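You operate a simulated robot arm through the tools that you are given. There is no shell and no other tool. Be economical: measure what you need, move in short steps, check, and stop when the job is done.

You are at the controls of a simulated robot arm. One attempt, no reset.

## Task
Warm the cold steam main gently, then open it wide.
Fine: open the line drain, wind the main wheel to about 25, wait till the drain blows steam, close the drain.

The check looks at the end state, three seconds after you hand in, the way a careful person would. Anything else that was tipped, shoved, dropped, spilled or broken makes it a failure.

## Robot
A 7-joint arm with a two-finger parallel gripper, hanging from a carriage that runs on a gantry, over the field with the corners [-1.984, 1.196], [-1.979, -0.084], [0.321, -0.076], [0.316, 1.204] (x, y) and turns from -381 to 306 degrees about z. Base frame: it is fixed where the carriage stands at the start and does not move with it; the origin is on the floor, on the carriage's upright axis, x ahead of it, y to its left, z up. Lengths are in m, angles in degrees, forces in N, time in s.
With the tool pointing down near the work surface it reaches from about 0.44 to 0.78 m from the robot's upright axis, wherever it stands. Its first joint turns from -143.0 to 143.0 degrees. Places, roughly: blue lever [0.5, -0.6, 0.2]; brass pipework [0.6, -0.7, 0.5]; kettle inlet wheel [1.5, -0.7, 0.6]; kettle outlet wheel [1.1, -0.6, 0.6]; kettle steam wheel [0.2, -0.6, 0.6]; line drain knob [0.9, -0.7, 0.8]; main steam wheel [0.7, -0.7, 0.9]; tun outlet wheel [-0.5, -0.9, 0.4]. Payload 1.57 kg.
Tool frame: the origin (TCP) lies between the finger pads and is the grasp point; the fingertips stand 0.03 m ahead of it; z points along the fingers, y is the line along which they close. The gripper opens to 0.11 m. The fingers are 0.024 m wide and 0.012 m thick; the gripper's body (0.048 by 0.112 m) begins 0.078 m behind the TCP.
Orientation is told as [roll, pitch, yaw] about the base's x, y, z axes, in that order, counted from this pose: with the fingers straight down and closing along the base's y, the tool's x points along the base's -x, its y along +y and its z along -z.

## Interface
- The arm moves only by the tool arm_command. Its argument "motion" is a list of rows, each a list of 7 numbers: the shift along the base's x, y, z in m, then the turn, a rotation vector about the base's x, y, z in degrees, then the closure in counts, from 0 (fully open) to 255 (shut). In form: [[dx, dy, dz, rx, ry, rz, hand], ...]. A call has 1 to 20 rows; each row is the pose to reach, as a shift and turn from the pose commanded when the call began. A row lasts 0.2 s, in which the tool goes at most 0.05 m and 8.6 degrees; a call with a longer step from one row to the next is refused whole, and so is a gripper value outside its range. A pose out of reach is approached as far as the arm can. The call stops where the force on the tool passes 50 N (or 10 N more than at its start, if that is more) or the arm is blocked; 0.2 s more then pass. Each finger travels about 0.045 m/s and halts on what it meets, pressing with about 33 N; the grip force reading is that of the motor and also rises with nothing between the fingers. The clock runs only during rows and for 0.2 s after the last one: add rows that repeat a pose to give the fingers time. The reply holds the time, the measured pose of the TCP, the force on the tool along the base axes, the opening and the grip force, in the units named above and with some noise, with the torque about the TCP (base axes, N m) and any sound that the robot's microphone picked up.
- Cameras (640 x 400 px; columns grow to the right, rows downward): "scene" is now at [0.2343, -0.0691, 1.6277]; the picture's right is [-0.96, -0.28, 0.00], its down [-0.21, 0.72, -0.66] and it looks along [0.18, -0.63, -0.75] (base axes); focal length 267 px, centre (320, 200). "wrist" rides on the gripper at [0.07, 0.016, -0.141] in the tool frame; the picture's right is [-0.23, 0.97, 0.00], its down [-0.85, -0.20, -0.48] and it looks along [-0.47, -0.11, 0.88] (tool axes); focal length 222 px, centre (320, 200). There is no depth. A picture from a camera that has moved, and an enlarged one, comes with that camera's place and axes in the base frame and with its lens. The place of the scene camera against the robot may be out by one fixed shift of up to 0.018 m in any direction.
- grab_frame(camera): a new picture of that camera. No time passes.
- move_column(by): slides the trunk up (or, below 0, down) by that many m; the arm and the scene camera ride with it, the base frame stays. It gives what a move gives, with no picture.
- steer(legs): drives the robot by 1 to 6 legs, each [ahead, left, turn to the left] in m, m and degrees, along the robot's own axes; the way and the turn of a leg run together, so that a leg with both is an arc; at most 1.5 m and 180 degrees a leg. The arm and the cameras ride along, it lands a little off, and it stops where it bumps. It keeps to its track: a leg is cut to what the track allows. It gives what a move gives.
- aim_head(pan, tilt): turns the head with the scene camera to pan (to the left, within 155 degrees either way) and tilt (down, from -29 to 69), counted from straight ahead of the robot. It gives what a move gives.
- close_up(camera, box): a new picture of the part [left, top, right, bottom] of that camera's present view, enlarged. No time passes.
- sign_off(): hands the job in; it is judged then, once.

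Work in short steps. Places have to be worked out from the pictures, the camera data and where the tool is seen: move nearer, look again, correct. Check each grasp and each placing, and mend what went wrong. You have 120 turns and 82 pictures in all, those below and enlarged ones among them. Open the gripper and draw the arm clear of the work before you hand the job in, unless the task says otherwise; then end with one line.

The tools are called after "Call:" as a command line: name --pt "numbers of a row" for each row, then --argument value for the rest, lists and objects as JSON in quotes. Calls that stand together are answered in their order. arm_command: Moves the arm, as the interface text tells. Its arguments: {"type":"object","properties":{"motion":{"type":"array"}},"required":["motion"]} The other tools are called the same way: move_column (by) slides the trunk up or down; steer (legs) drives the base; aim_head (pan, tilt) turns the head that bears the scene camera; grab_frame (camera) takes a picture; close_up (camera, box) takes an enlarged picture of a part of a camera's view; sign_off () hands the job in.

At the start:

```text
clock: 0.0
tool_pos: [0.7219, -0.3146, 1.1411]
ee_rot: [0.0, 0.0, 0.0]
force: [0.2, 0.3, 0.0]
moment: [-0.02, -0.03, 0.01]
finger_gap: 0.1099
gripper_force: 0.1
trunk travel left (down, up): [-0.29, 0.305]
robot x, y, heading: [0.0002, -0.0018, 0.3]
head pan, tilt: [-73.9, 48.7]
```

scene: 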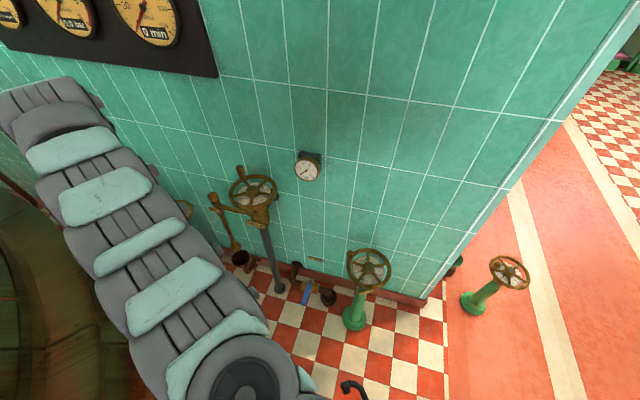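
wrist: 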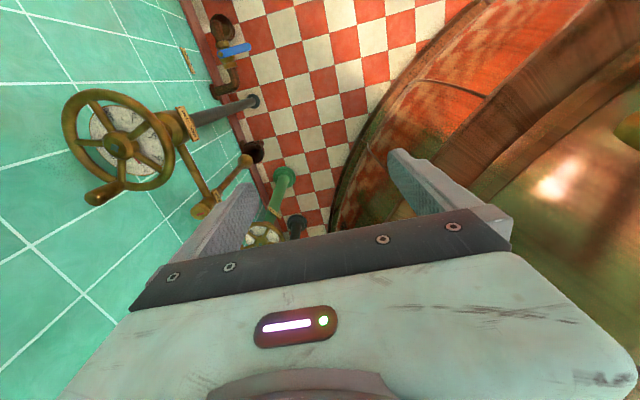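

The wrist picture shows the main steam wheel with a handle and a pipe branching to a lever-like thing (line drain). I look closer at both, and at the gauges.

Call:
close_up --camera "scene" --box '[180, 140, 340, 300]'

Call:
close_up --camera "wrist" --box '[50, 60, 310, 250]'

Call:
close_up --camera "scene" --box '[0, 0, 220, 80]'

```text
2.50 times, centred on (260, 220) of scene
camera zoom: at [0.2343, -0.0691, 1.6277], right [-0.96, -0.28, 0.0], down [-0.21, 0.72, -0.66], along [0.18, -0.63, -0.75], focal length 667 px, centre (470, 150)
```

zoom: 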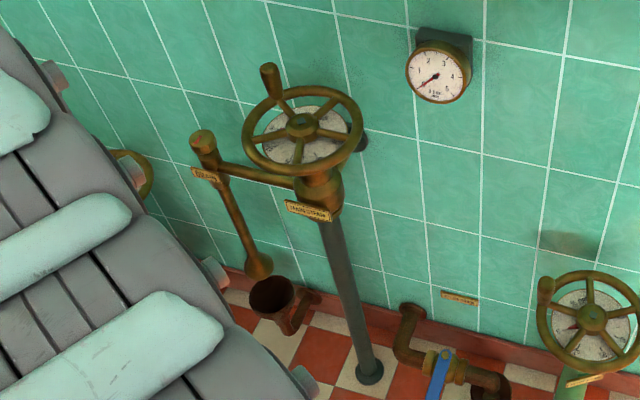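

```text
2.11 times, centred on (180, 155) of wrist
camera zoom: at [0.6539, -0.2976, 1.2823], right [0.23, 0.97, 0.0], down [0.85, -0.2, 0.48], along [0.47, -0.11, -0.88], focal length 468 px, centre (615, 295)
```

zoom: 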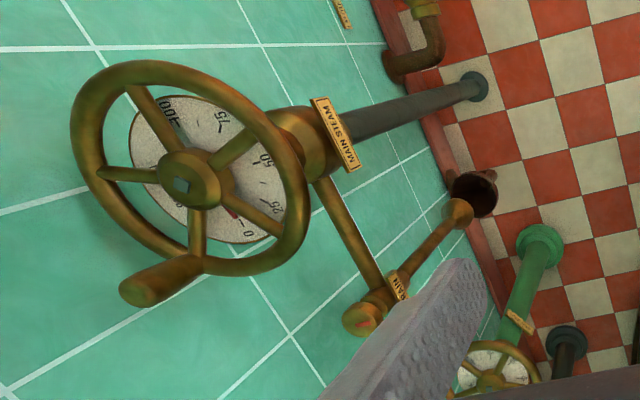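

```text
2.91 times, centred on (110, 40) of scene
camera zoom: at [0.2343, -0.0691, 1.6277], right [-0.96, -0.28, 0.0], down [-0.21, 0.72, -0.66], along [0.18, -0.63, -0.75], focal length 776 px, centre (931, 666)
```

zoom: 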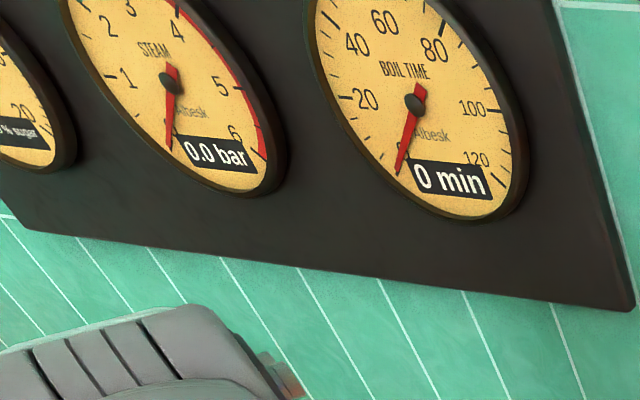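

Triangulating: wheel hub ≈ [0.672,-0.66,0.89], horizontal wheel with an upright crank handle; drain knob top ≈ [0.877,-0.668,0.79]. I need to drive the carriage nearer; first look at what lies ahead (the kettle).

Call:
aim_head --pan -35 --tilt 40

Call:
grab_frame --camera "scene"

```text
clock: 1.1
tool_pos: [0.7225, -0.3135, 1.1411]
ee_rot: [0.0, 0.0, 0.0]
force: [-0.4, -0.7, 0.3]
moment: [0.02, -0.01, 0.01]
finger_gap: 0.11
gripper_force: 0.1
trunk travel left (down, up): [-0.29, 0.305]
robot x, y, heading: [-0.0005, 0.0014, 0.1]
head pan, tilt: [-35.0, 40.0]
```

```text
76 pictures are left
camera scene: at [0.2822, -0.0428, 1.6401], right [-0.57, -0.82, 0.0], down [-0.53, 0.37, -0.77], along [0.63, -0.44, -0.64], focal length 267 px, centre (320, 200)
```

scene: 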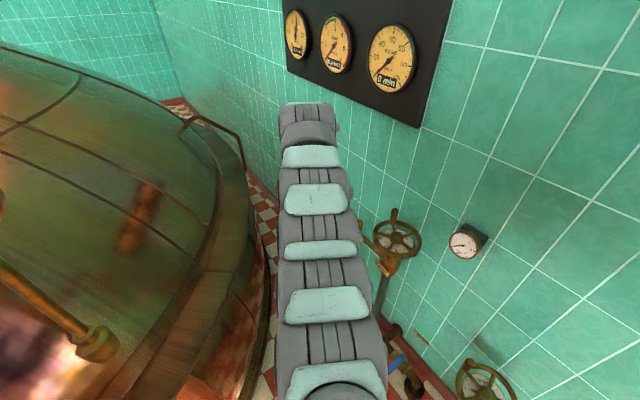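

The kettle dome fills the left side; I draw the tool back in x so that driving ahead keeps it in the gap.

Call:
arm_command --pt "-0.045 0 0.02 0 0 0 0" --pt "-0.09 0 0.04 0 0 0 0" --pt "-0.135 0 0.05 0 0 0 0" --pt "-0.18 0 0.05 0 0 0 0" --pt "-0.22 0 0.05 0 0 0 0" --pt "-0.25 0 0.05 0 0 0 0"

Call:
steer --legs '[[0.31, -0.07, 0]]'

Call:
grab_frame --camera "wrist"

Call:
aim_head --pan -75 --tilt 48

Call:
grab_frame --camera "scene"

```text
clock: 2.5
tool_pos: [0.5609, -0.3594, 1.1554]
ee_rot: [-0.1, 0.2, 0.0]
force: [0.0, 0.3, -0.1]
moment: [0.0, 0.01, -0.01]
finger_gap: 0.1098
gripper_force: 0.1
out of reach, approached as far as the arm can: row 2, 3, 4, 5, 6
trunk travel left (down, up): [-0.29, 0.305]
robot x, y, heading: [-0.0017, 0.0025, -0.3]
head pan, tilt: [-35.0, 40.0]
```

```text
clock: 4.6
tool_pos: [0.8677, -0.427, 1.1569]
ee_rot: [0.0, 0.0, 0.2]
force: [0.1, 0.2, -0.3]
moment: [0.01, 0.0, 0.0]
finger_gap: 0.1099
gripper_force: 0.1
trunk travel left (down, up): [-0.29, 0.305]
robot x, y, heading: [0.308, -0.0673, 0.3]
head pan, tilt: [-35.0, 40.0]
```

```text
75 pictures are left
camera wrist: at [0.8003, -0.4096, 1.2968], right [0.22, 0.97, 0.0], down [0.86, -0.2, 0.48], along [0.47, -0.11, -0.88], focal length 222 px, centre (320, 200)
```

wrist: 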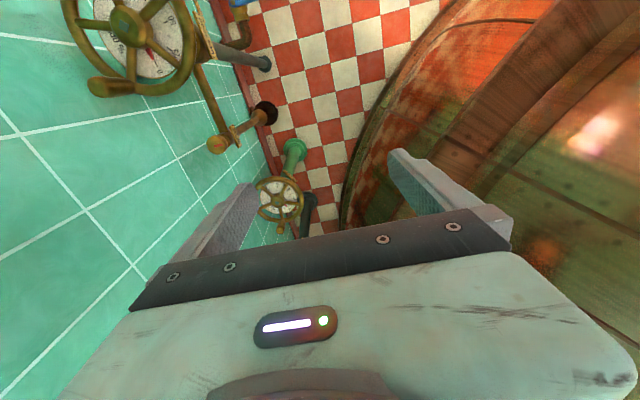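

```text
clock: 5.6
tool_pos: [0.8687, -0.4265, 1.1558]
ee_rot: [0.1, 0.0, 0.2]
force: [0.6, 0.4, 0.0]
moment: [0.03, 0.0, 0.0]
finger_gap: 0.11
gripper_force: 0.1
trunk travel left (down, up): [-0.29, 0.305]
robot x, y, heading: [0.3009, -0.0698, 0.1]
head pan, tilt: [-75.0, 48.0]
```

```text
74 pictures are left
camera scene: at [0.5385, -0.1388, 1.6287], right [-0.96, -0.26, 0.0], down [-0.2, 0.72, -0.67], along [0.18, -0.65, -0.74], focal length 267 px, centre (320, 200)
```

scene: 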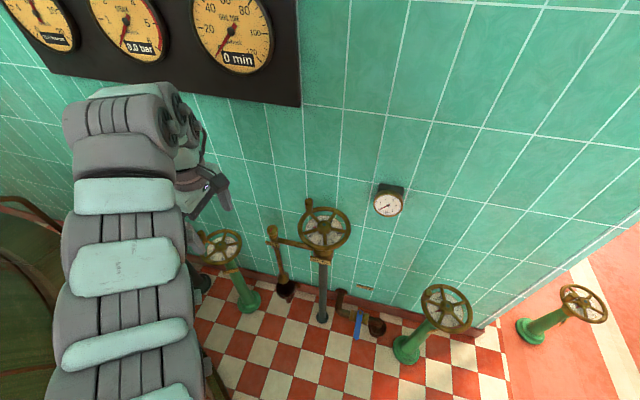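

Now nearer. I look closely at the drain knob and main dial.

Call:
close_up --camera "wrist" --box '[50, 0, 290, 160]'

Call:
close_up --camera "scene" --box '[250, 190, 370, 270]'

```text
2.50 times, centred on (170, 80) of wrist
camera zoom: at [0.8004, -0.4096, 1.2968], right [0.22, 0.97, 0.0], down [0.86, -0.2, 0.48], along [0.47, -0.11, -0.88], focal length 555 px, centre (695, 500)
```

zoom: 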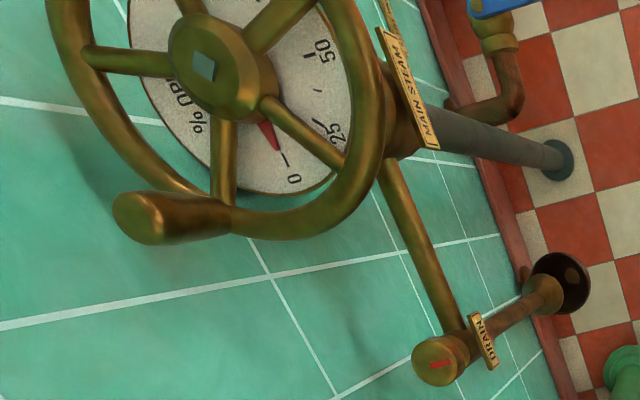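

```text
5.00 times, centred on (310, 230) of scene
camera zoom: at [0.5385, -0.1388, 1.6287], right [-0.96, -0.26, 0.0], down [-0.2, 0.72, -0.67], along [0.18, -0.65, -0.74], focal length 1334 px, centre (370, 50)
```

zoom: 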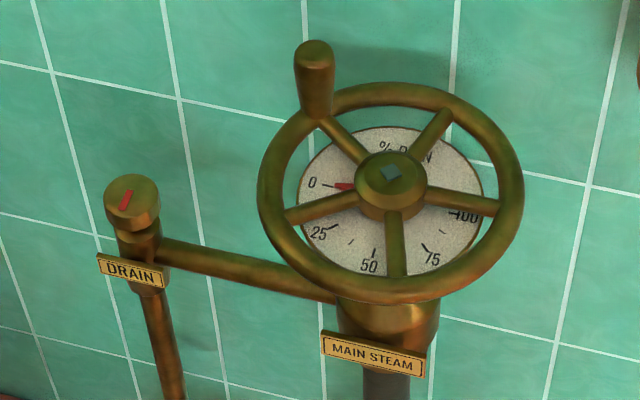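

Dial runs 0 (+x) → 50 (+y) → 100 (−x), counterclockwise. Drain knob is a ~43 mm round knob with a red mark across the branch pipe (closed), at ≈[0.878,-0.667,0.79]. I go above it, yawing −90° so the wrist camera stays off the wheel.

Call:
arm_command --pt "0 -0.02 -0.01 0 0 -8 60" --pt "0 -0.04 -0.02 0 0 -16 116" --pt "0 -0.06 -0.03 0 0 -24 116" --pt "0 -0.08 -0.04 0 0 -32 116" --pt "0 -0.1 -0.05 0 0 -40 116" --pt "0 -0.12 -0.06 0 0 -48 116" --pt "0 -0.14 -0.07 0 0 -56 116" --pt "0 -0.16 -0.08 0 0 -64 116" --pt "0.003 -0.18 -0.1 0 0 -72 116" --pt "0.006 -0.2 -0.12 0 0 -80 116" --pt "0.009 -0.22 -0.14 0 0 -88 116" --pt "0.009 -0.24 -0.16 0 0 -90 116" --pt "0.009 -0.24 -0.18 0 0 -90 116"

Call:
grab_frame --camera "wrist"

Call:
grab_frame --camera "scene"

```text
clock: 8.4
tool_pos: [0.8529, -0.6104, 1.0138]
ee_rot: [-0.1, 0.0, -88.6]
force: [-0.4, -0.5, -0.4]
moment: [0.05, -0.02, -0.04]
finger_gap: 0.0598
gripper_force: 0.1
out of reach, approached as far as the arm can: row 9, 10, 11, 12, 13
trunk travel left (down, up): [-0.29, 0.305]
robot x, y, heading: [0.3047, -0.0686, 0.3]
head pan, tilt: [-75.0, 48.0]
```

```text
71 pictures are left
camera wrist: at [0.8696, -0.5405, 1.1557], right [0.98, -0.2, 0.0], down [-0.18, -0.86, 0.48], along [-0.1, -0.47, -0.88], focal length 222 px, centre (320, 200)
```

wrist: 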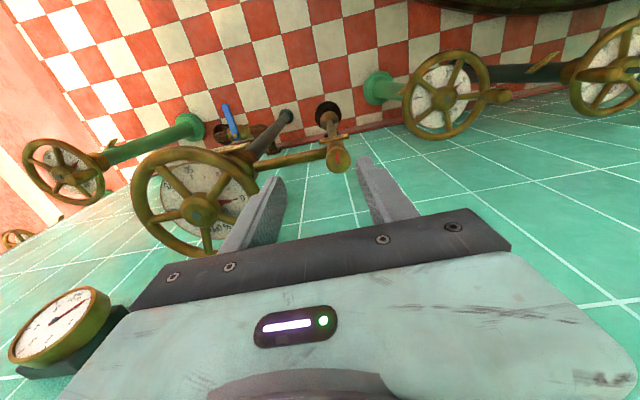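

```text
70 pictures are left
camera scene: at [0.5383, -0.139, 1.6286], right [-0.97, -0.26, 0.0], down [-0.19, 0.72, -0.67], along [0.17, -0.65, -0.74], focal length 267 px, centre (320, 200)
```

scene: 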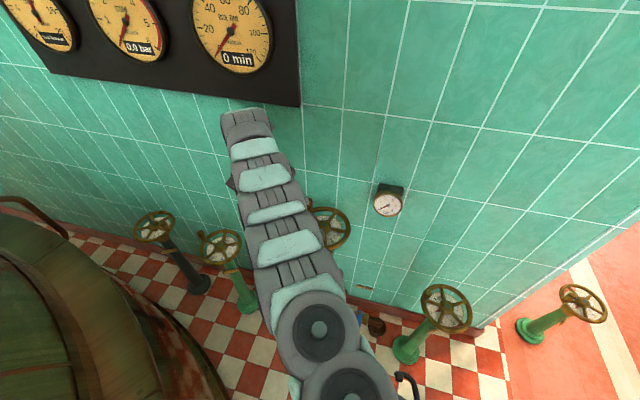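

Reach ends at ~0.77 m, knob needs ~0.81 even at the track's corner. I move the carriage to the corner, and lower the trunk with the tool higher relative to it, to gain reach.

Call:
steer --legs '[[0.03, -0.02, 0]]'

Call:
arm_command --pt "0 0 0.04 0 0 0 116" --pt "0 0 0.08 0 0 0 116" --pt "0 0 0.12 0 0 0 116"

Call:
move_column --by -0.15

```text
clock: 9.3
tool_pos: [0.8694, -0.6135, 1.0153]
ee_rot: [0.1, 0.0, -88.6]
force: [0.2, -0.4, 0.1]
moment: [0.03, 0.02, 0.0]
finger_gap: 0.0603
gripper_force: 0.1
trunk travel left (down, up): [-0.29, 0.305]
robot x, y, heading: [0.319, -0.0737, 0.1]
head pan, tilt: [-75.0, 48.0]
```

```text
clock: 10.1
tool_pos: [0.863, -0.6078, 1.1352]
ee_rot: [0.0, 0.0, -88.6]
force: [-0.8, -0.6, -0.1]
moment: [0.01, -0.01, -0.01]
finger_gap: 0.06
gripper_force: 0.2
out of reach, approached as far as the arm can: row 3
trunk travel left (down, up): [-0.29, 0.305]
robot x, y, heading: [0.319, -0.0699, 0.1]
head pan, tilt: [-75.0, 48.0]
```

```text
clock: 11.8
tool_pos: [0.8637, -0.6066, 0.9836]
ee_rot: [0.0, -0.1, -88.6]
force: [-0.1, 0.6, 0.3]
moment: [0.0, -0.04, -0.01]
finger_gap: 0.06
gripper_force: 0.1
trunk travel left (down, up): [-0.14, 0.455]
robot x, y, heading: [0.3189, -0.0718, 0.2]
head pan, tilt: [-75.0, 48.0]
```

At this height it's still ~0.04 m short, so I lean the tool 15° toward the wall (about −x), which keeps the closing line horizontal, and move over the knob with clearance.

Call:
arm_command --pt "0 0 -0.01 -4 0 0 116" --pt "0 -0.015 -0.02 -8 0 0 116" --pt "0.005 -0.03 -0.03 -12 0 0 116" --pt "0.01 -0.045 -0.05 -15 0 0 116" --pt "0.014 -0.06 -0.07 -15 0 0 116" --pt "0.014 -0.06 -0.09 -15 0 0 116"

Call:
grab_frame --camera "wrist"

```text
clock: 13.2
tool_pos: [0.8761, -0.6674, 0.8936]
ee_rot: [-0.4, -14.9, -88.6]
force: [0.6, 0.1, -0.2]
moment: [-0.01, -0.01, 0.0]
finger_gap: 0.0601
gripper_force: 0.1
out of reach, approached as far as the arm can: row 1
trunk travel left (down, up): [-0.14, 0.455]
robot x, y, heading: [0.3206, -0.0717, 0.4]
head pan, tilt: [-75.0, 48.0]
```

```text
69 pictures are left
camera wrist: at [0.8927, -0.5622, 1.0122], right [0.98, -0.2, 0.05], down [-0.18, -0.71, 0.68], along [-0.1, -0.68, -0.73], focal length 222 px, centre (320, 200)
```

wrist: 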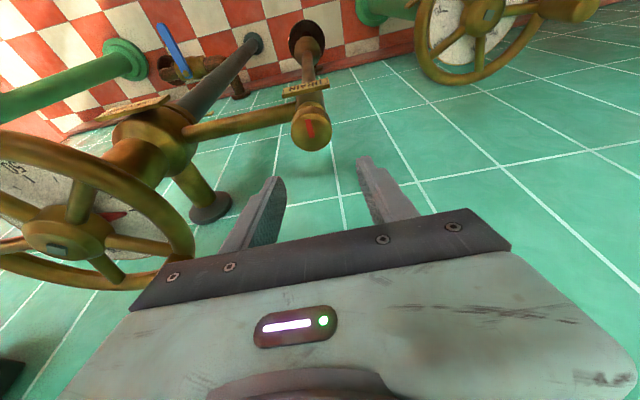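

Knob top reprojects to ≈[0.874,-0.667,0.791]; tool is right above. I widen a bit and descend, then look.

Call:
arm_command --pt "-0.002 0 -0.02 0 0 0 80" --pt "-0.002 0 -0.045 0 0 0 80" --pt "-0.002 0 -0.07 0 0 0 80" --pt "-0.002 0 -0.094 0 0 0 80"

Call:
grab_frame --camera "wrist"

```text
clock: 14.2
tool_pos: [0.8729, -0.6669, 0.7991]
ee_rot: [-0.3, -14.9, -88.5]
force: [-0.5, 0.3, 0.5]
moment: [0.02, 0.01, -0.01]
finger_gap: 0.0753
gripper_force: 0.0
trunk travel left (down, up): [-0.14, 0.455]
robot x, y, heading: [0.3204, -0.0739, 0.2]
head pan, tilt: [-75.0, 48.0]
```

```text
68 pictures are left
camera wrist: at [0.891, -0.5618, 0.9182], right [0.98, -0.2, 0.05], down [-0.18, -0.71, 0.68], along [-0.1, -0.68, -0.73], focal length 222 px, centre (320, 200)
```

wrist: 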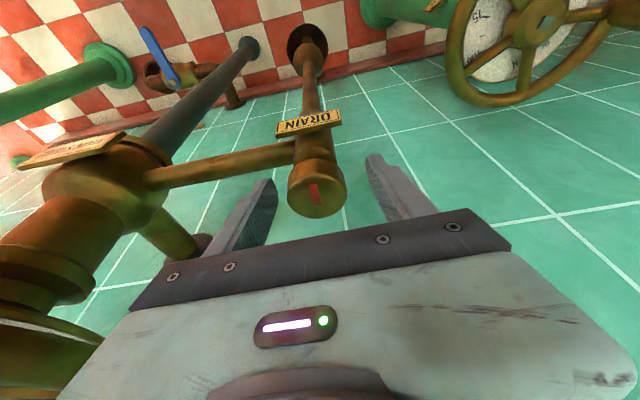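

The knob top coincides with the TCP projection (321,193). I lower 8 mm more and close on it.

Call:
arm_command --pt "0 -0.002 -0.008 0 0 0 80" --pt "0 -0.002 -0.008 0 0 0 200" --pt "0 -0.002 -0.008 0 0 0 200" --pt "0 -0.002 -0.008 0 0 0 200" --pt "0 -0.002 -0.008 0 0 0 200"

```text
clock: 15.4
tool_pos: [0.8732, -0.6698, 0.792]
ee_rot: [-0.4, -14.9, -88.6]
force: [-6.1, 0.8, 1.7]
moment: [0.4, -0.4, 0.01]
finger_gap: 0.0415
gripper_force: 32.4
trunk travel left (down, up): [-0.14, 0.455]
robot x, y, heading: [0.3221, -0.0757, 0.4]
head pan, tilt: [-75.0, 48.0]
```

Gripped at 41.5 mm. I turn it counterclockwise ~40°.

Call:
arm_command --pt "-0.001 0 0 0 0 8 200" --pt "-0.001 0 0 0 0 16 200" --pt "-0.001 0 0 0 0 24 200" --pt "-0.001 0 0 0 0 32 200" --pt "-0.001 0 0 0 0 40 200"

Call:
grab_frame --camera "wrist"

```text
clock: 16.6
tool_pos: [0.8764, -0.6688, 0.7914]
ee_rot: [-0.2, -14.9, -48.3]
force: [9.6, -4.6, -12.2]
moment: [-0.07, -1.06, -0.04]
finger_gap: 0.0418
gripper_force: 45.4
trunk travel left (down, up): [-0.14, 0.455]
robot x, y, heading: [0.3227, -0.0724, 0.1]
head pan, tilt: [-75.0, 48.0]
```

```text
67 pictures are left
camera wrist: at [0.8221, -0.5785, 0.9103], right [0.87, 0.48, 0.05], down [0.32, -0.66, 0.68], along [0.37, -0.58, -0.73], focal length 222 px, centre (320, 200)
```

wrist: 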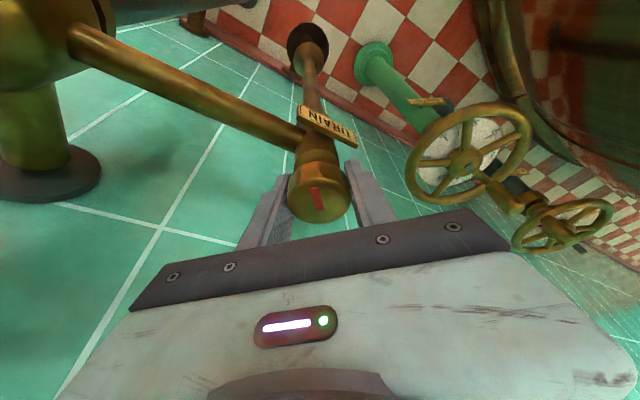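

Knob follows. Another 25° keeps camera clear of wheel rim.

Call:
arm_command --pt "0.0 0 0 0 0 8 200" --pt "0.0 0 0 0 0 16 200" --pt "0.0 0 0 0 0 25 200"

```text
refused: row 3 steps farther than a row can; nothing moved
```

Retry with smaller steps.

Call:
arm_command --pt "0.0 0 0 0 0 8 200" --pt "0.0 0 0 0 0 16 200" --pt "0.0 0 0 0 0 24 200"

Call:
grab_frame --camera "wrist"

```text
clock: 17.4
tool_pos: [0.8782, -0.6667, 0.7927]
ee_rot: [-0.2, -15.0, -24.3]
force: [17.3, -0.1, -19.9]
moment: [0.4, -0.21, -0.04]
finger_gap: 0.042
gripper_force: 45.2
trunk travel left (down, up): [-0.14, 0.455]
robot x, y, heading: [0.3189, -0.0743, 0.4]
head pan, tilt: [-75.0, 48.0]
```

```text
66 pictures are left
camera wrist: at [0.7919, -0.6072, 0.9104], right [0.6, 0.8, 0.05], down [0.56, -0.47, 0.68], along [0.57, -0.38, -0.73], focal length 222 px, centre (320, 200)
```

wrist: 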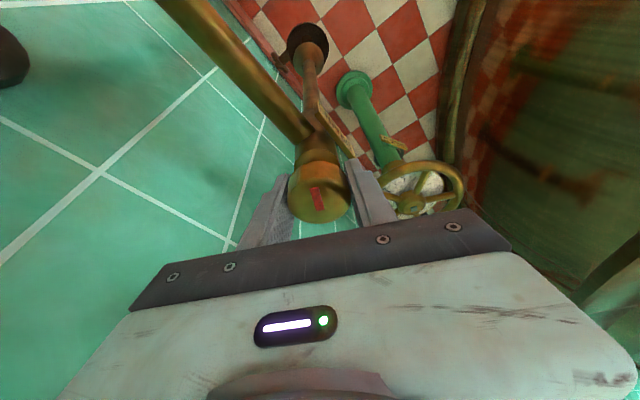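

64° done. Release, swing back 40°, regrip and turn on until it stops.

Call:
arm_command --pt "0 0 0 0 0 0 80" --pt "0 0 0 0 0 0 80" --pt "0 0 0 0 0 0 80" --pt "-0.001 0 0 0 0 -8 80" --pt "-0.002 0 0 0 0 -16 80" --pt "-0.003 0 0 0 0 -24 80" --pt "-0.003 0 0 0 0 -32 80" --pt "-0.003 -0.001 0 0 0 -40 80" --pt "-0.003 -0.001 0 0 0 -40 200" --pt "-0.003 -0.001 0 0 0 -40 200" --pt "-0.003 -0.001 0 0 0 -40 200" --pt "-0.003 -0.001 0 0 0 -40 200"

Call:
arm_command --pt "0.001 0 0 0 0 8 200" --pt "0.001 0 0 0 0 16 200" --pt "0.002 0 0 0 0 24 200" --pt "0.002 0 0 0 0 30 200"

Call:
grab_frame --camera "wrist"

```text
clock: 20.0
tool_pos: [0.8757, -0.6685, 0.7924]
ee_rot: [-0.3, -14.8, -64.5]
force: [11.4, 3.4, -4.7]
moment: [-0.27, -0.42, -0.05]
finger_gap: 0.0407
gripper_force: 31.4
trunk travel left (down, up): [-0.14, 0.455]
robot x, y, heading: [0.3208, -0.0714, -0.0]
head pan, tilt: [-75.0, 48.0]
```

```text
clock: 21.0
tool_pos: [0.8774, -0.667, 0.7932]
ee_rot: [-0.1, -15.1, -34.4]
force: [15.7, 8.8, 1.8]
moment: [0.13, -0.6, -0.98]
finger_gap: 0.0415
gripper_force: 45.2
trunk travel left (down, up): [-0.14, 0.455]
robot x, y, heading: [0.3184, -0.0702, 0.2]
head pan, tilt: [-75.0, 48.0]
```

```text
65 pictures are left
camera wrist: at [0.8035, -0.5942, 0.9108], right [0.73, 0.68, 0.06], down [0.47, -0.56, 0.68], along [0.5, -0.47, -0.73], focal length 222 px, centre (320, 200)
```

wrist: 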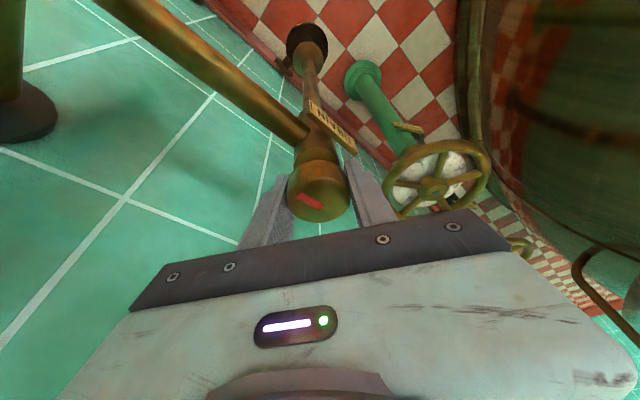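

Torque jumped to −0.98 N·m: the stop, mark in line with the branch pipe — drain open. I release, lift clear and upright, and look at the wheel.

Call:
arm_command --pt "0 0 0 0 0 0 80" --pt "0 0 0 0 0 0 60" --pt "0 0 0 0 0 0 60" --pt "0 0 0.03 0 0 0 60" --pt "0 0 0.07 0 0 0 60" --pt "0 0 0.11 0 0 0 60" --pt "0 0 0.15 0 0 0 60" --pt "-0.02 0.03 0.19 0 0 0 60" --pt "-0.04 0.06 0.23 0 0 0 60" --pt "-0.06 0.09 0.25 0 0 0 60"

Call:
grab_frame --camera "wrist"

Call:
grab_frame --camera "scene"

```text
refused: row 8 steps farther than a row can; nothing moved
```

```text
64 pictures are left
camera wrist: at [0.8035, -0.5942, 0.9108], right [0.73, 0.68, 0.06], down [0.47, -0.56, 0.68], along [0.5, -0.47, -0.73], focal length 222 px, centre (320, 200)
```

wrist: 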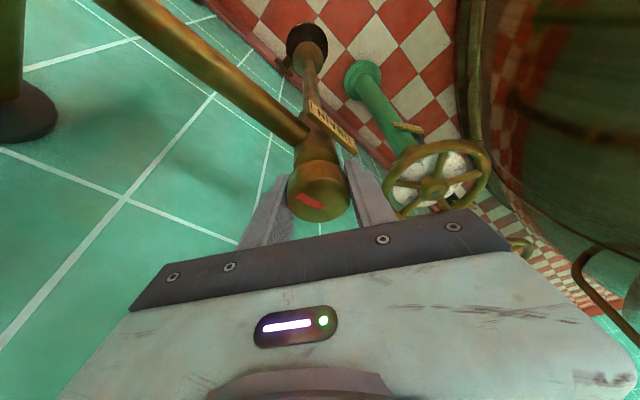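

```text
63 pictures are left
camera scene: at [0.5561, -0.1409, 1.4793], right [-0.96, -0.26, 0.0], down [-0.19, 0.72, -0.67], along [0.18, -0.64, -0.74], focal length 267 px, centre (320, 200)
```

scene: 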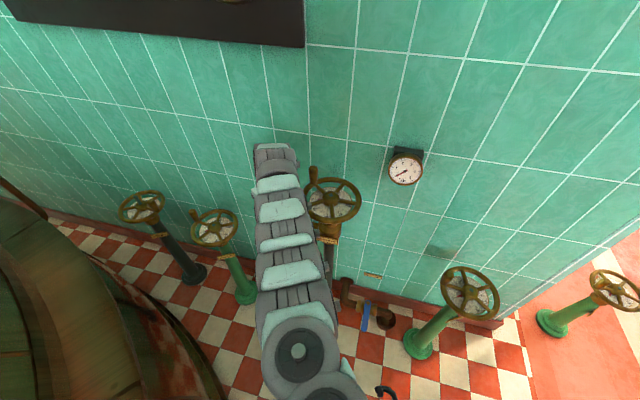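

Same with smaller steps.

Call:
arm_command --pt "0 0 0 0 0 0 80" --pt "0 0 0 0 0 0 60" --pt "0 0 0 0 0 0 60" --pt "0 0 0.03 0 0 0 60" --pt "0 0 0.07 0 0 0 60" --pt "0 0 0.11 0 0 0 60" --pt "0 0 0.15 0 0 0 60" --pt "0 0.02 0.19 0 0 0 60" --pt "0 0.05 0.22 0 0 0 60" --pt "-0.02 0.08 0.24 0 0 0 60"

Call:
close_up --camera "scene" --box '[280, 140, 400, 220]'

Call:
grab_frame --camera "wrist"

```text
clock: 23.2
tool_pos: [0.8512, -0.5919, 1.0325]
ee_rot: [-0.3, -14.9, -34.6]
force: [-0.5, 0.4, -0.6]
moment: [0.03, -0.01, -0.01]
finger_gap: 0.0844
gripper_force: 0.1
trunk travel left (down, up): [-0.14, 0.455]
robot x, y, heading: [0.3218, -0.0677, 0.3]
head pan, tilt: [-75.0, 48.0]
```

```text
5.00 times, centred on (340, 180) of scene
camera zoom: at [0.5536, -0.1424, 1.4786], right [-0.97, -0.26, 0.0], down [-0.19, 0.72, -0.67], along [0.17, -0.65, -0.74], focal length 1334 px, centre (220, 300)
```

zoom: 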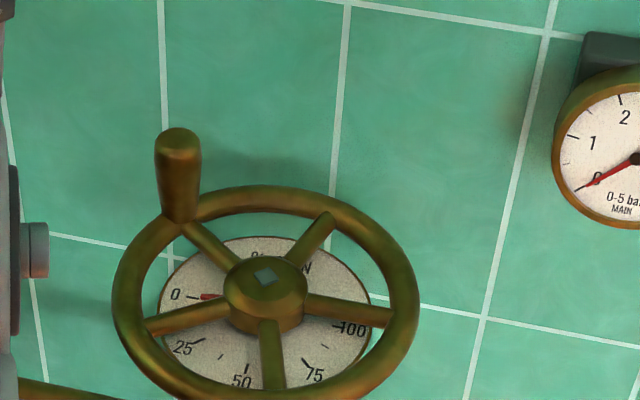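

```text
61 pictures are left
camera wrist: at [0.7767, -0.518, 1.1513], right [0.74, 0.68, 0.05], down [0.47, -0.56, 0.68], along [0.49, -0.48, -0.73], focal length 222 px, centre (320, 200)
```

wrist: 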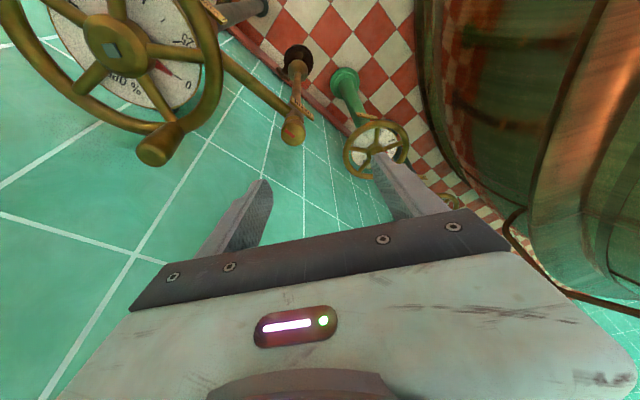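

Handle ≈ [0.737,-0.742], z 0.86–0.93, ~28 mm thick; hub ≈ [0.666,-0.668,0.90], crank radius ≈0.103, angle −46°. I move above the handle with yaw −46° (closing tangentially), lean cut to ~9°.

Call:
arm_command --pt "-0.02 -0.02 0 1 1 -3 100" --pt "-0.045 -0.05 0 2 2 -6 100" --pt "-0.07 -0.085 0 3 3 -9 100" --pt "-0.095 -0.12 -0.01 4.4 4.1 -11.5 100" --pt "-0.114 -0.15 -0.025 4.4 4.1 -11.5 100"

Call:
grab_frame --camera "wrist"

Call:
grab_frame --camera "scene"

```text
clock: 24.4
tool_pos: [0.7469, -0.7254, 1.0156]
ee_rot: [0.4, -9.0, -46.2]
force: [-0.4, 0.1, 0.2]
moment: [0.04, -0.04, 0.0]
finger_gap: 0.0669
gripper_force: 0.0
out of reach, approached as far as the arm can: row 5
trunk travel left (down, up): [-0.14, 0.455]
robot x, y, heading: [0.3188, -0.072, 0.1]
head pan, tilt: [-75.0, 48.0]
```

```text
60 pictures are left
camera wrist: at [0.6969, -0.6481, 1.1437], right [0.86, 0.51, 0.04], down [0.39, -0.7, 0.6], along [0.34, -0.5, -0.8], focal length 222 px, centre (320, 200)
```

wrist: 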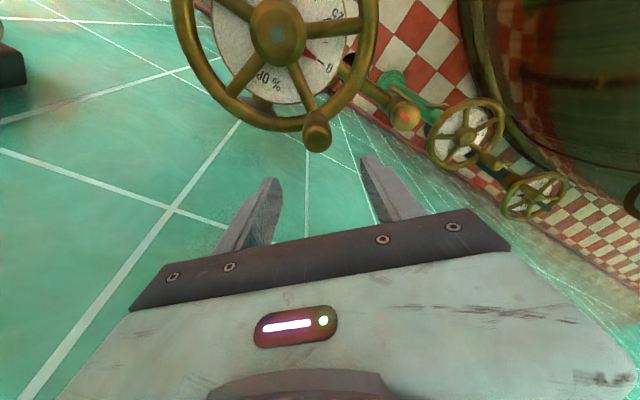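

```text
59 pictures are left
camera scene: at [0.5531, -0.1425, 1.4784], right [-0.97, -0.26, 0.0], down [-0.2, 0.72, -0.67], along [0.17, -0.65, -0.74], focal length 267 px, centre (320, 200)
```

scene: 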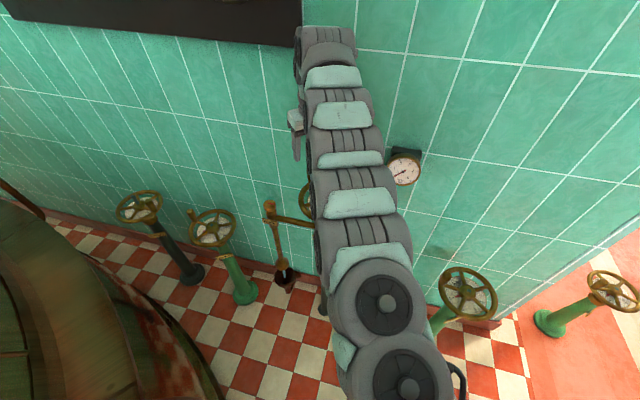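

From directly above, the handle is at ≈[0.748,-0.722] and hub ≈[0.674,-0.663] (r≈0.094, angle −39°). I descend around the handle.

Call:
arm_command --pt "0.001 0.003 -0.03 0 0 3 100" --pt "0.001 0.003 -0.06 0 0 6 100" --pt "0.001 0.003 -0.085 0 0 6 100" --pt "0.001 0.003 -0.105 0 0 6 100"

Call:
grab_frame --camera "wrist"

```text
clock: 25.4
tool_pos: [0.7493, -0.7228, 0.9112]
ee_rot: [0.4, -8.9, -40.2]
force: [-0.1, -0.2, 0.3]
moment: [0.01, 0.0, 0.03]
finger_gap: 0.0668
gripper_force: 0.1
trunk travel left (down, up): [-0.14, 0.455]
robot x, y, heading: [0.319, -0.0736, 0.4]
head pan, tilt: [-75.0, 48.0]
```

```text
58 pictures are left
camera wrist: at [0.6914, -0.6515, 1.0394], right [0.8, 0.6, 0.04], down [0.46, -0.65, 0.61], along [0.39, -0.47, -0.79], focal length 222 px, centre (320, 200)
```

wrist: 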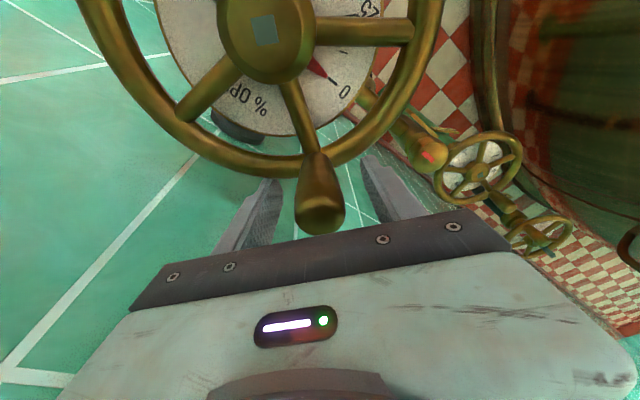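

Handle is centred between the fingers at the TCP. Close.

Call:
arm_command --pt "0 0 0 0 0 0 200" --pt "0 0 0 0 0 0 200" --pt "0 0 0 0 0 0 200" --pt "0 0 0 0 0 0 200"

```text
clock: 26.4
tool_pos: [0.75, -0.7257, 0.9123]
ee_rot: [0.4, -9.1, -40.3]
force: [4.5, -9.7, 2.6]
moment: [-0.58, 0.05, 0.28]
finger_gap: 0.0381
gripper_force: 7.8
trunk travel left (down, up): [-0.14, 0.455]
robot x, y, heading: [0.3235, -0.0726, 0.1]
head pan, tilt: [-75.0, 48.0]
```

Still closing; give it more time.

Call:
arm_command --pt "0.0 0.0 0 0 0 0 230" --pt "0.0 0.0 0 0 0 0 230" --pt "0.0 0.0 0 0 0 0 230"

Call:
grab_frame --camera "wrist"

```text
clock: 27.2
tool_pos: [0.7516, -0.7257, 0.9129]
ee_rot: [0.4, -9.1, -40.1]
force: [7.1, -9.3, 2.9]
moment: [-1.09, 0.18, 0.23]
finger_gap: 0.0375
gripper_force: 15.0
trunk travel left (down, up): [-0.14, 0.455]
robot x, y, heading: [0.3189, -0.0741, 0.4]
head pan, tilt: [-75.0, 48.0]
```

```text
57 pictures are left
camera wrist: at [0.6933, -0.6534, 1.0412], right [0.8, 0.6, 0.04], down [0.46, -0.65, 0.61], along [0.39, -0.47, -0.79], focal length 222 px, centre (320, 200)
```

wrist: 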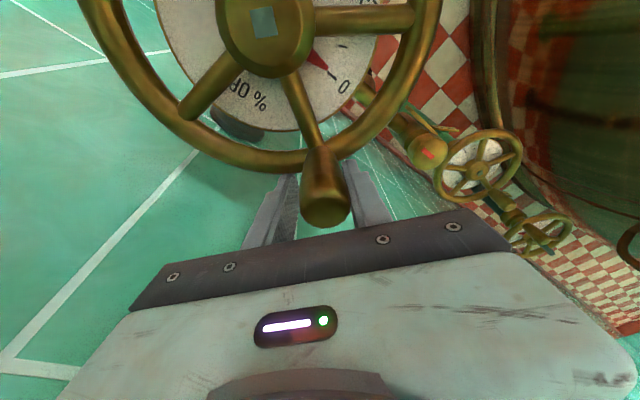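

The squeeze pushes the tool outward: the handle sits ~10 mm nearer the hub (≈[0.747,-0.714]). Open, shift inward, regrip.

Call:
arm_command --pt "0 0 0 0 0 0 100" --pt "0 0 0 0 0 0 100" --pt "0 0.004 0 0 0 0 100" --pt "-0.004 0.01 0 0 0 3 100" --pt "-0.004 0.01 -0.002 0 0 6 100" --pt "-0.004 0.01 -0.002 0 0 6 230" --pt "-0.004 0.01 -0.002 0 0 6 230" --pt "-0.004 0.01 -0.002 0 0 6 230" --pt "-0.004 0.01 -0.002 0 0 6 230" --pt "-0.004 0.01 -0.002 0 0 6 230"

Call:
grab_frame --camera "wrist"

```text
clock: 29.4
tool_pos: [0.75, -0.7173, 0.9126]
ee_rot: [0.2, -9.4, -34.1]
force: [22.0, -30.9, -11.6]
moment: [-1.42, -0.34, 1.06]
finger_gap: 0.0467
gripper_force: 19.6
trunk travel left (down, up): [-0.14, 0.455]
robot x, y, heading: [0.3171, -0.0754, 0.3]
head pan, tilt: [-75.0, 48.0]
```

```text
56 pictures are left
camera wrist: at [0.6851, -0.6529, 1.0401], right [0.73, 0.68, 0.04], down [0.52, -0.6, 0.61], along [0.44, -0.42, -0.79], focal length 222 px, centre (320, 200)
```

wrist: 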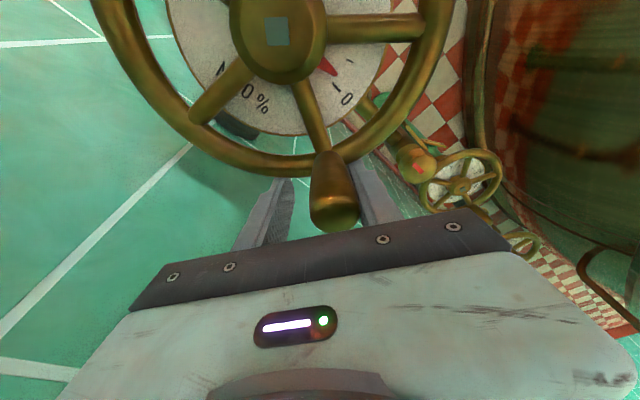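

The left finger seems blocked by the rim — fingertips are too low. Open, raise 20 mm, recentre, look.

Call:
arm_command --pt "0 0 0 0 0 0 110" --pt "0 0 0 0 0 0 110" --pt "0 0 0.015 0 0 0 110" --pt "0 0 0.026 0 0 0 110" --pt "0.0 0.006 0.026 0 0 0 110"

Call:
grab_frame --camera "wrist"

```text
clock: 30.6
tool_pos: [0.7438, -0.7067, 0.934]
ee_rot: [0.4, -8.9, -34.3]
force: [0.3, -0.7, 0.5]
moment: [0.01, -0.01, 0.01]
finger_gap: 0.0624
gripper_force: 0.0
trunk travel left (down, up): [-0.14, 0.455]
robot x, y, heading: [0.3168, -0.0741, 0.3]
head pan, tilt: [-75.0, 48.0]
```

```text
55 pictures are left
camera wrist: at [0.6792, -0.6421, 1.0621], right [0.73, 0.68, 0.04], down [0.52, -0.6, 0.6], along [0.43, -0.42, -0.8], focal length 222 px, centre (320, 200)
```

wrist: 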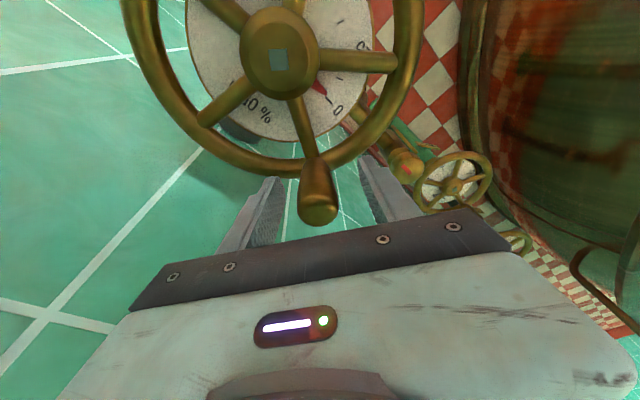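

Centred and fingertips above the rim. Close on the handle.

Call:
arm_command --pt "0 0 0 0 0 0 230" --pt "0 0 0 0 0 0 230" --pt "0 0 0 0 0 0 230" --pt "0 0 0 0 0 0 230" --pt "0 0 0 0 0 0 230"

Call:
grab_frame --camera "wrist"

```text
clock: 31.8
tool_pos: [0.7447, -0.7091, 0.9333]
ee_rot: [0.2, -8.8, -34.3]
force: [-4.8, -4.4, -0.8]
moment: [-0.7, 0.22, 0.33]
finger_gap: 0.027
gripper_force: 37.5
trunk travel left (down, up): [-0.14, 0.455]
robot x, y, heading: [0.3217, -0.0758, 0.2]
head pan, tilt: [-75.0, 48.0]
```

```text
54 pictures are left
camera wrist: at [0.6795, -0.6433, 1.0626], right [0.73, 0.68, 0.04], down [0.52, -0.6, 0.6], along [0.43, -0.42, -0.8], focal length 222 px, centre (320, 200)
```

wrist: 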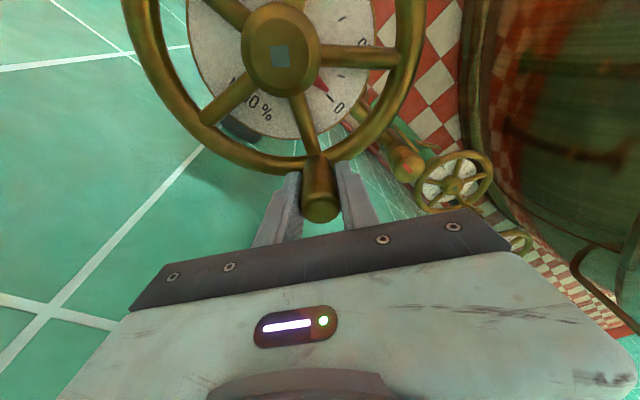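

Gripped (27 mm). I wind the handle counterclockwise 24° about the hub with the tool following.

Call:
arm_command --pt "0.0056 0.0104 0 0 0 8 230" --pt "0.0096 0.0216 0 0 0 16 230" --pt "0.0121 0.0332 0 0 0 24 230"

Call:
grab_frame --camera "wrist"

```text
clock: 32.6
tool_pos: [0.7563, -0.6752, 0.9344]
ee_rot: [0.2, -8.9, -10.0]
force: [-4.7, -5.1, -3.2]
moment: [-0.93, -0.18, 0.19]
finger_gap: 0.0267
gripper_force: 37.6
trunk travel left (down, up): [-0.14, 0.455]
robot x, y, heading: [0.3184, -0.0738, 0.2]
head pan, tilt: [-75.0, 48.0]
```

```text
53 pictures are left
camera wrist: at [0.6711, -0.6422, 1.0627], right [0.39, 0.92, 0.04], down [0.72, -0.33, 0.6], along [0.57, -0.21, -0.8], focal length 222 px, centre (320, 200)
```

wrist: 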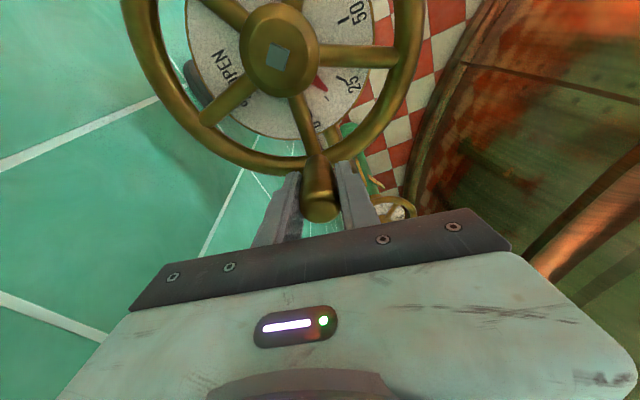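

The pointer turns with the wheel. Check the reading up close.

Call:
close_up --camera "wrist" --box '[180, 0, 420, 150]'

```text
2.67 times, centred on (300, 75) of wrist
camera zoom: at [0.6711, -0.6422, 1.0627], right [0.39, 0.92, 0.04], down [0.72, -0.33, 0.6], along [0.57, -0.21, -0.8], focal length 592 px, centre (373, 533)
```

zoom: 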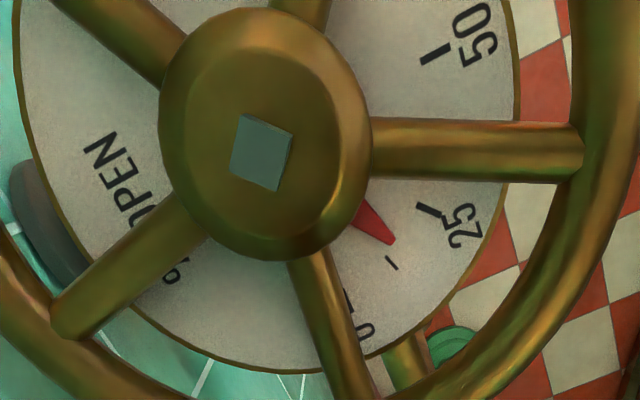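

Reading ≈12. Another 24° should give ≈25.

Call:
arm_command --pt "0.0008 0.0118 0 0 0 8 230" --pt "0.0 0.0236 0 0 0 16 230" --pt "-0.0025 0.0352 0 0 0 24 230"

Call:
close_up --camera "wrist" --box '[180, 0, 420, 150]'

Call:
close_up --camera "scene" --box '[240, 120, 440, 300]'

```text
clock: 33.4
tool_pos: [0.7519, -0.6389, 0.9334]
ee_rot: [0.4, -8.8, 13.9]
force: [-8.4, -7.0, -6.5]
moment: [-0.92, -0.13, -0.02]
finger_gap: 0.0269
gripper_force: 37.2
trunk travel left (down, up): [-0.14, 0.455]
robot x, y, heading: [0.3181, -0.0705, 0.1]
head pan, tilt: [-75.0, 48.0]
```

```text
2.67 times, centred on (300, 75) of wrist
camera zoom: at [0.6627, -0.6452, 1.0628], right [-0.02, 1.0, 0.04], down [0.8, -0.01, 0.6], along [0.6, 0.04, -0.8], focal length 592 px, centre (373, 533)
```

zoom: 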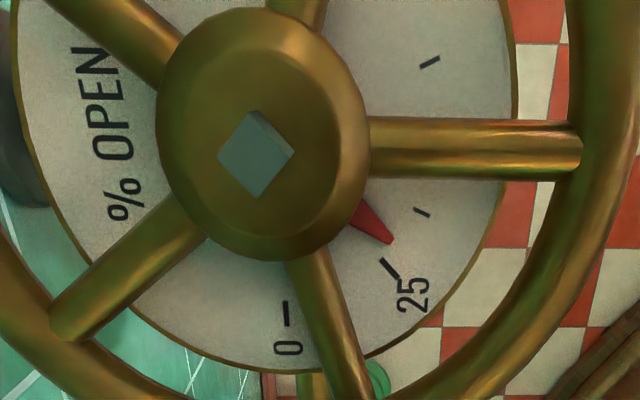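

```text
2.22 times, centred on (340, 210) of scene
camera zoom: at [0.5525, -0.1428, 1.4783], right [-0.97, -0.26, 0.0], down [-0.2, 0.72, -0.67], along [0.17, -0.65, -0.74], focal length 593 px, centre (276, 178)
```

zoom: 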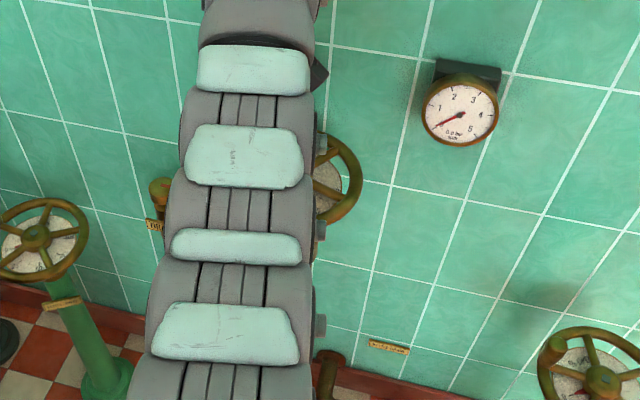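

Pointer reads ≈28. I turn back ~6° and look for the drain.

Call:
arm_command --pt "0.002 -0.0086 0 0 0 -6 230" --pt "0.002 -0.0086 0 0 0 -6 230"

Call:
grab_frame --camera "wrist"

Call:
close_up --camera "wrist" --box '[180, 0, 420, 150]'

Call:
grab_frame --camera "scene"

```text
clock: 34.0
tool_pos: [0.7556, -0.6466, 0.9343]
ee_rot: [0.5, -8.8, 7.7]
force: [-12.8, 2.5, 11.8]
moment: [-0.58, -0.24, -0.19]
finger_gap: 0.0269
gripper_force: 37.7
trunk travel left (down, up): [-0.14, 0.455]
robot x, y, heading: [0.3229, -0.0689, 0.2]
head pan, tilt: [-75.0, 48.0]
```

```text
49 pictures are left
camera wrist: at [0.6648, -0.6434, 1.0628], right [0.09, 0.99, 0.04], down [0.79, -0.1, 0.6], along [0.6, -0.02, -0.8], focal length 222 px, centre (320, 200)
```

wrist: 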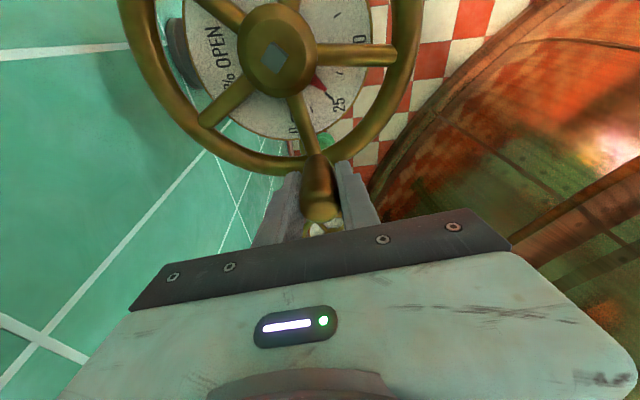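

```text
2.67 times, centred on (300, 75) of wrist
camera zoom: at [0.6648, -0.6434, 1.0628], right [0.09, 0.99, 0.04], down [0.79, -0.1, 0.6], along [0.6, -0.02, -0.8], focal length 592 px, centre (373, 533)
```

zoom: 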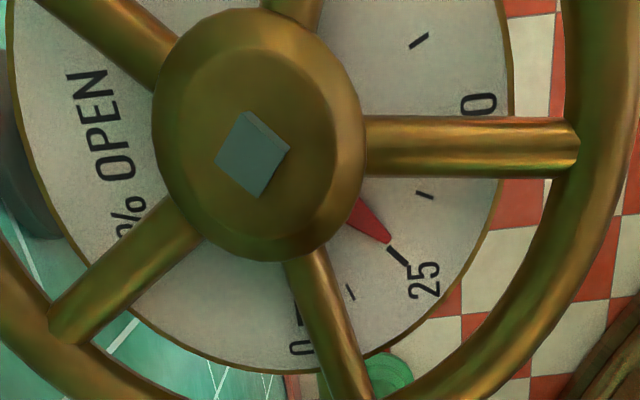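

```text
47 pictures are left
camera scene: at [0.5527, -0.1424, 1.4786], right [-0.97, -0.26, 0.0], down [-0.2, 0.72, -0.67], along [0.17, -0.65, -0.74], focal length 267 px, centre (320, 200)
```

scene: 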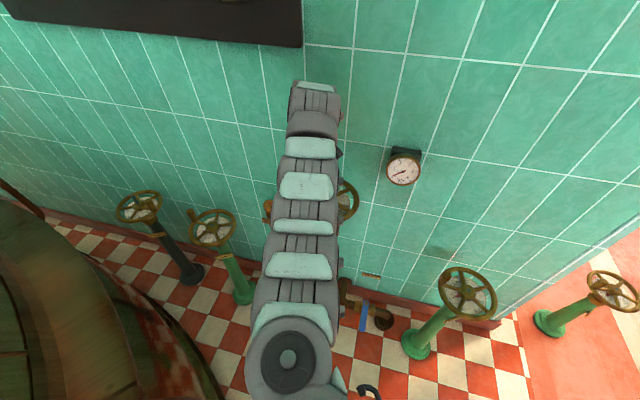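

Exactly 25. Release, lift, and move over toward the drain to watch the tundish.

Call:
arm_command --pt "0 0 0 0 0 0 110" --pt "0 0 0 0 0 0 110" --pt "0 0 0 0 0 0 110" --pt "0 0 0.04 0 0 0 110" --pt "0 0 0.08 0 0 0 110" --pt "0.01 0 0.1 0 0 -8 80" --pt "0.03 0.01 0.1 0 0 -16 80" --pt "0.05 0.02 0.1 0 0 -24 80" --pt "0.07 0.03 0.1 0 0 -32 80" --pt "0.09 0.04 0.1 0 0 -40 80" --pt "0.095 0.05 0.1 0 0 -48 80"

Call:
grab_frame --camera "wrist"

Call:
grab_frame --camera "scene"

```text
clock: 36.4
tool_pos: [0.851, -0.596, 1.034]
ee_rot: [0.3, -9.0, -40.4]
force: [-1.1, -0.7, 0.2]
moment: [-0.01, 0.01, 0.01]
finger_gap: 0.0756
gripper_force: 0.0
trunk travel left (down, up): [-0.14, 0.455]
robot x, y, heading: [0.3207, -0.0697, 0.2]
head pan, tilt: [-75.0, 48.0]
```

```text
46 pictures are left
camera wrist: at [0.7941, -0.5252, 1.1632], right [0.8, 0.6, 0.04], down [0.46, -0.65, 0.6], along [0.39, -0.47, -0.8], focal length 222 px, centre (320, 200)
```

wrist: 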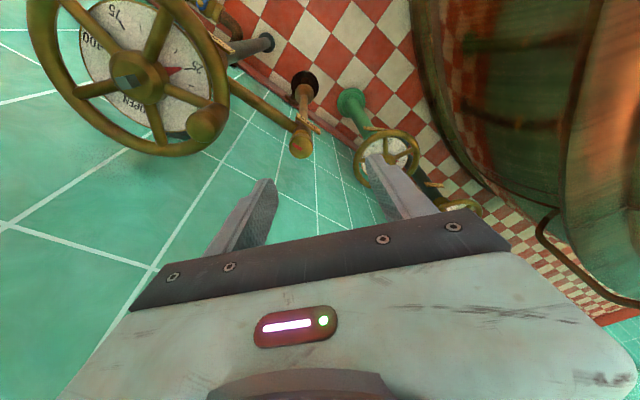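

```text
45 pictures are left
camera scene: at [0.5539, -0.1422, 1.4787], right [-0.97, -0.26, 0.0], down [-0.19, 0.72, -0.67], along [0.18, -0.65, -0.74], focal length 267 px, centre (320, 200)
```

scene: 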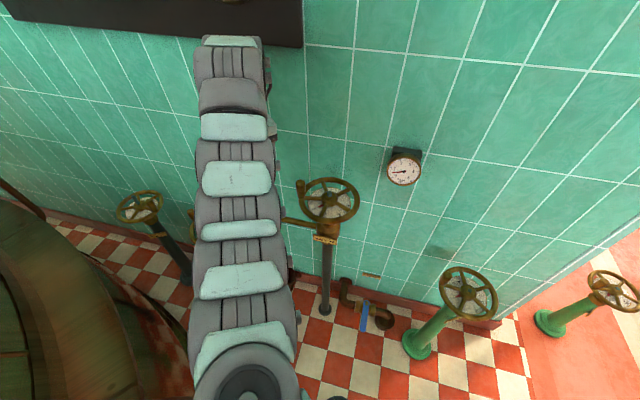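

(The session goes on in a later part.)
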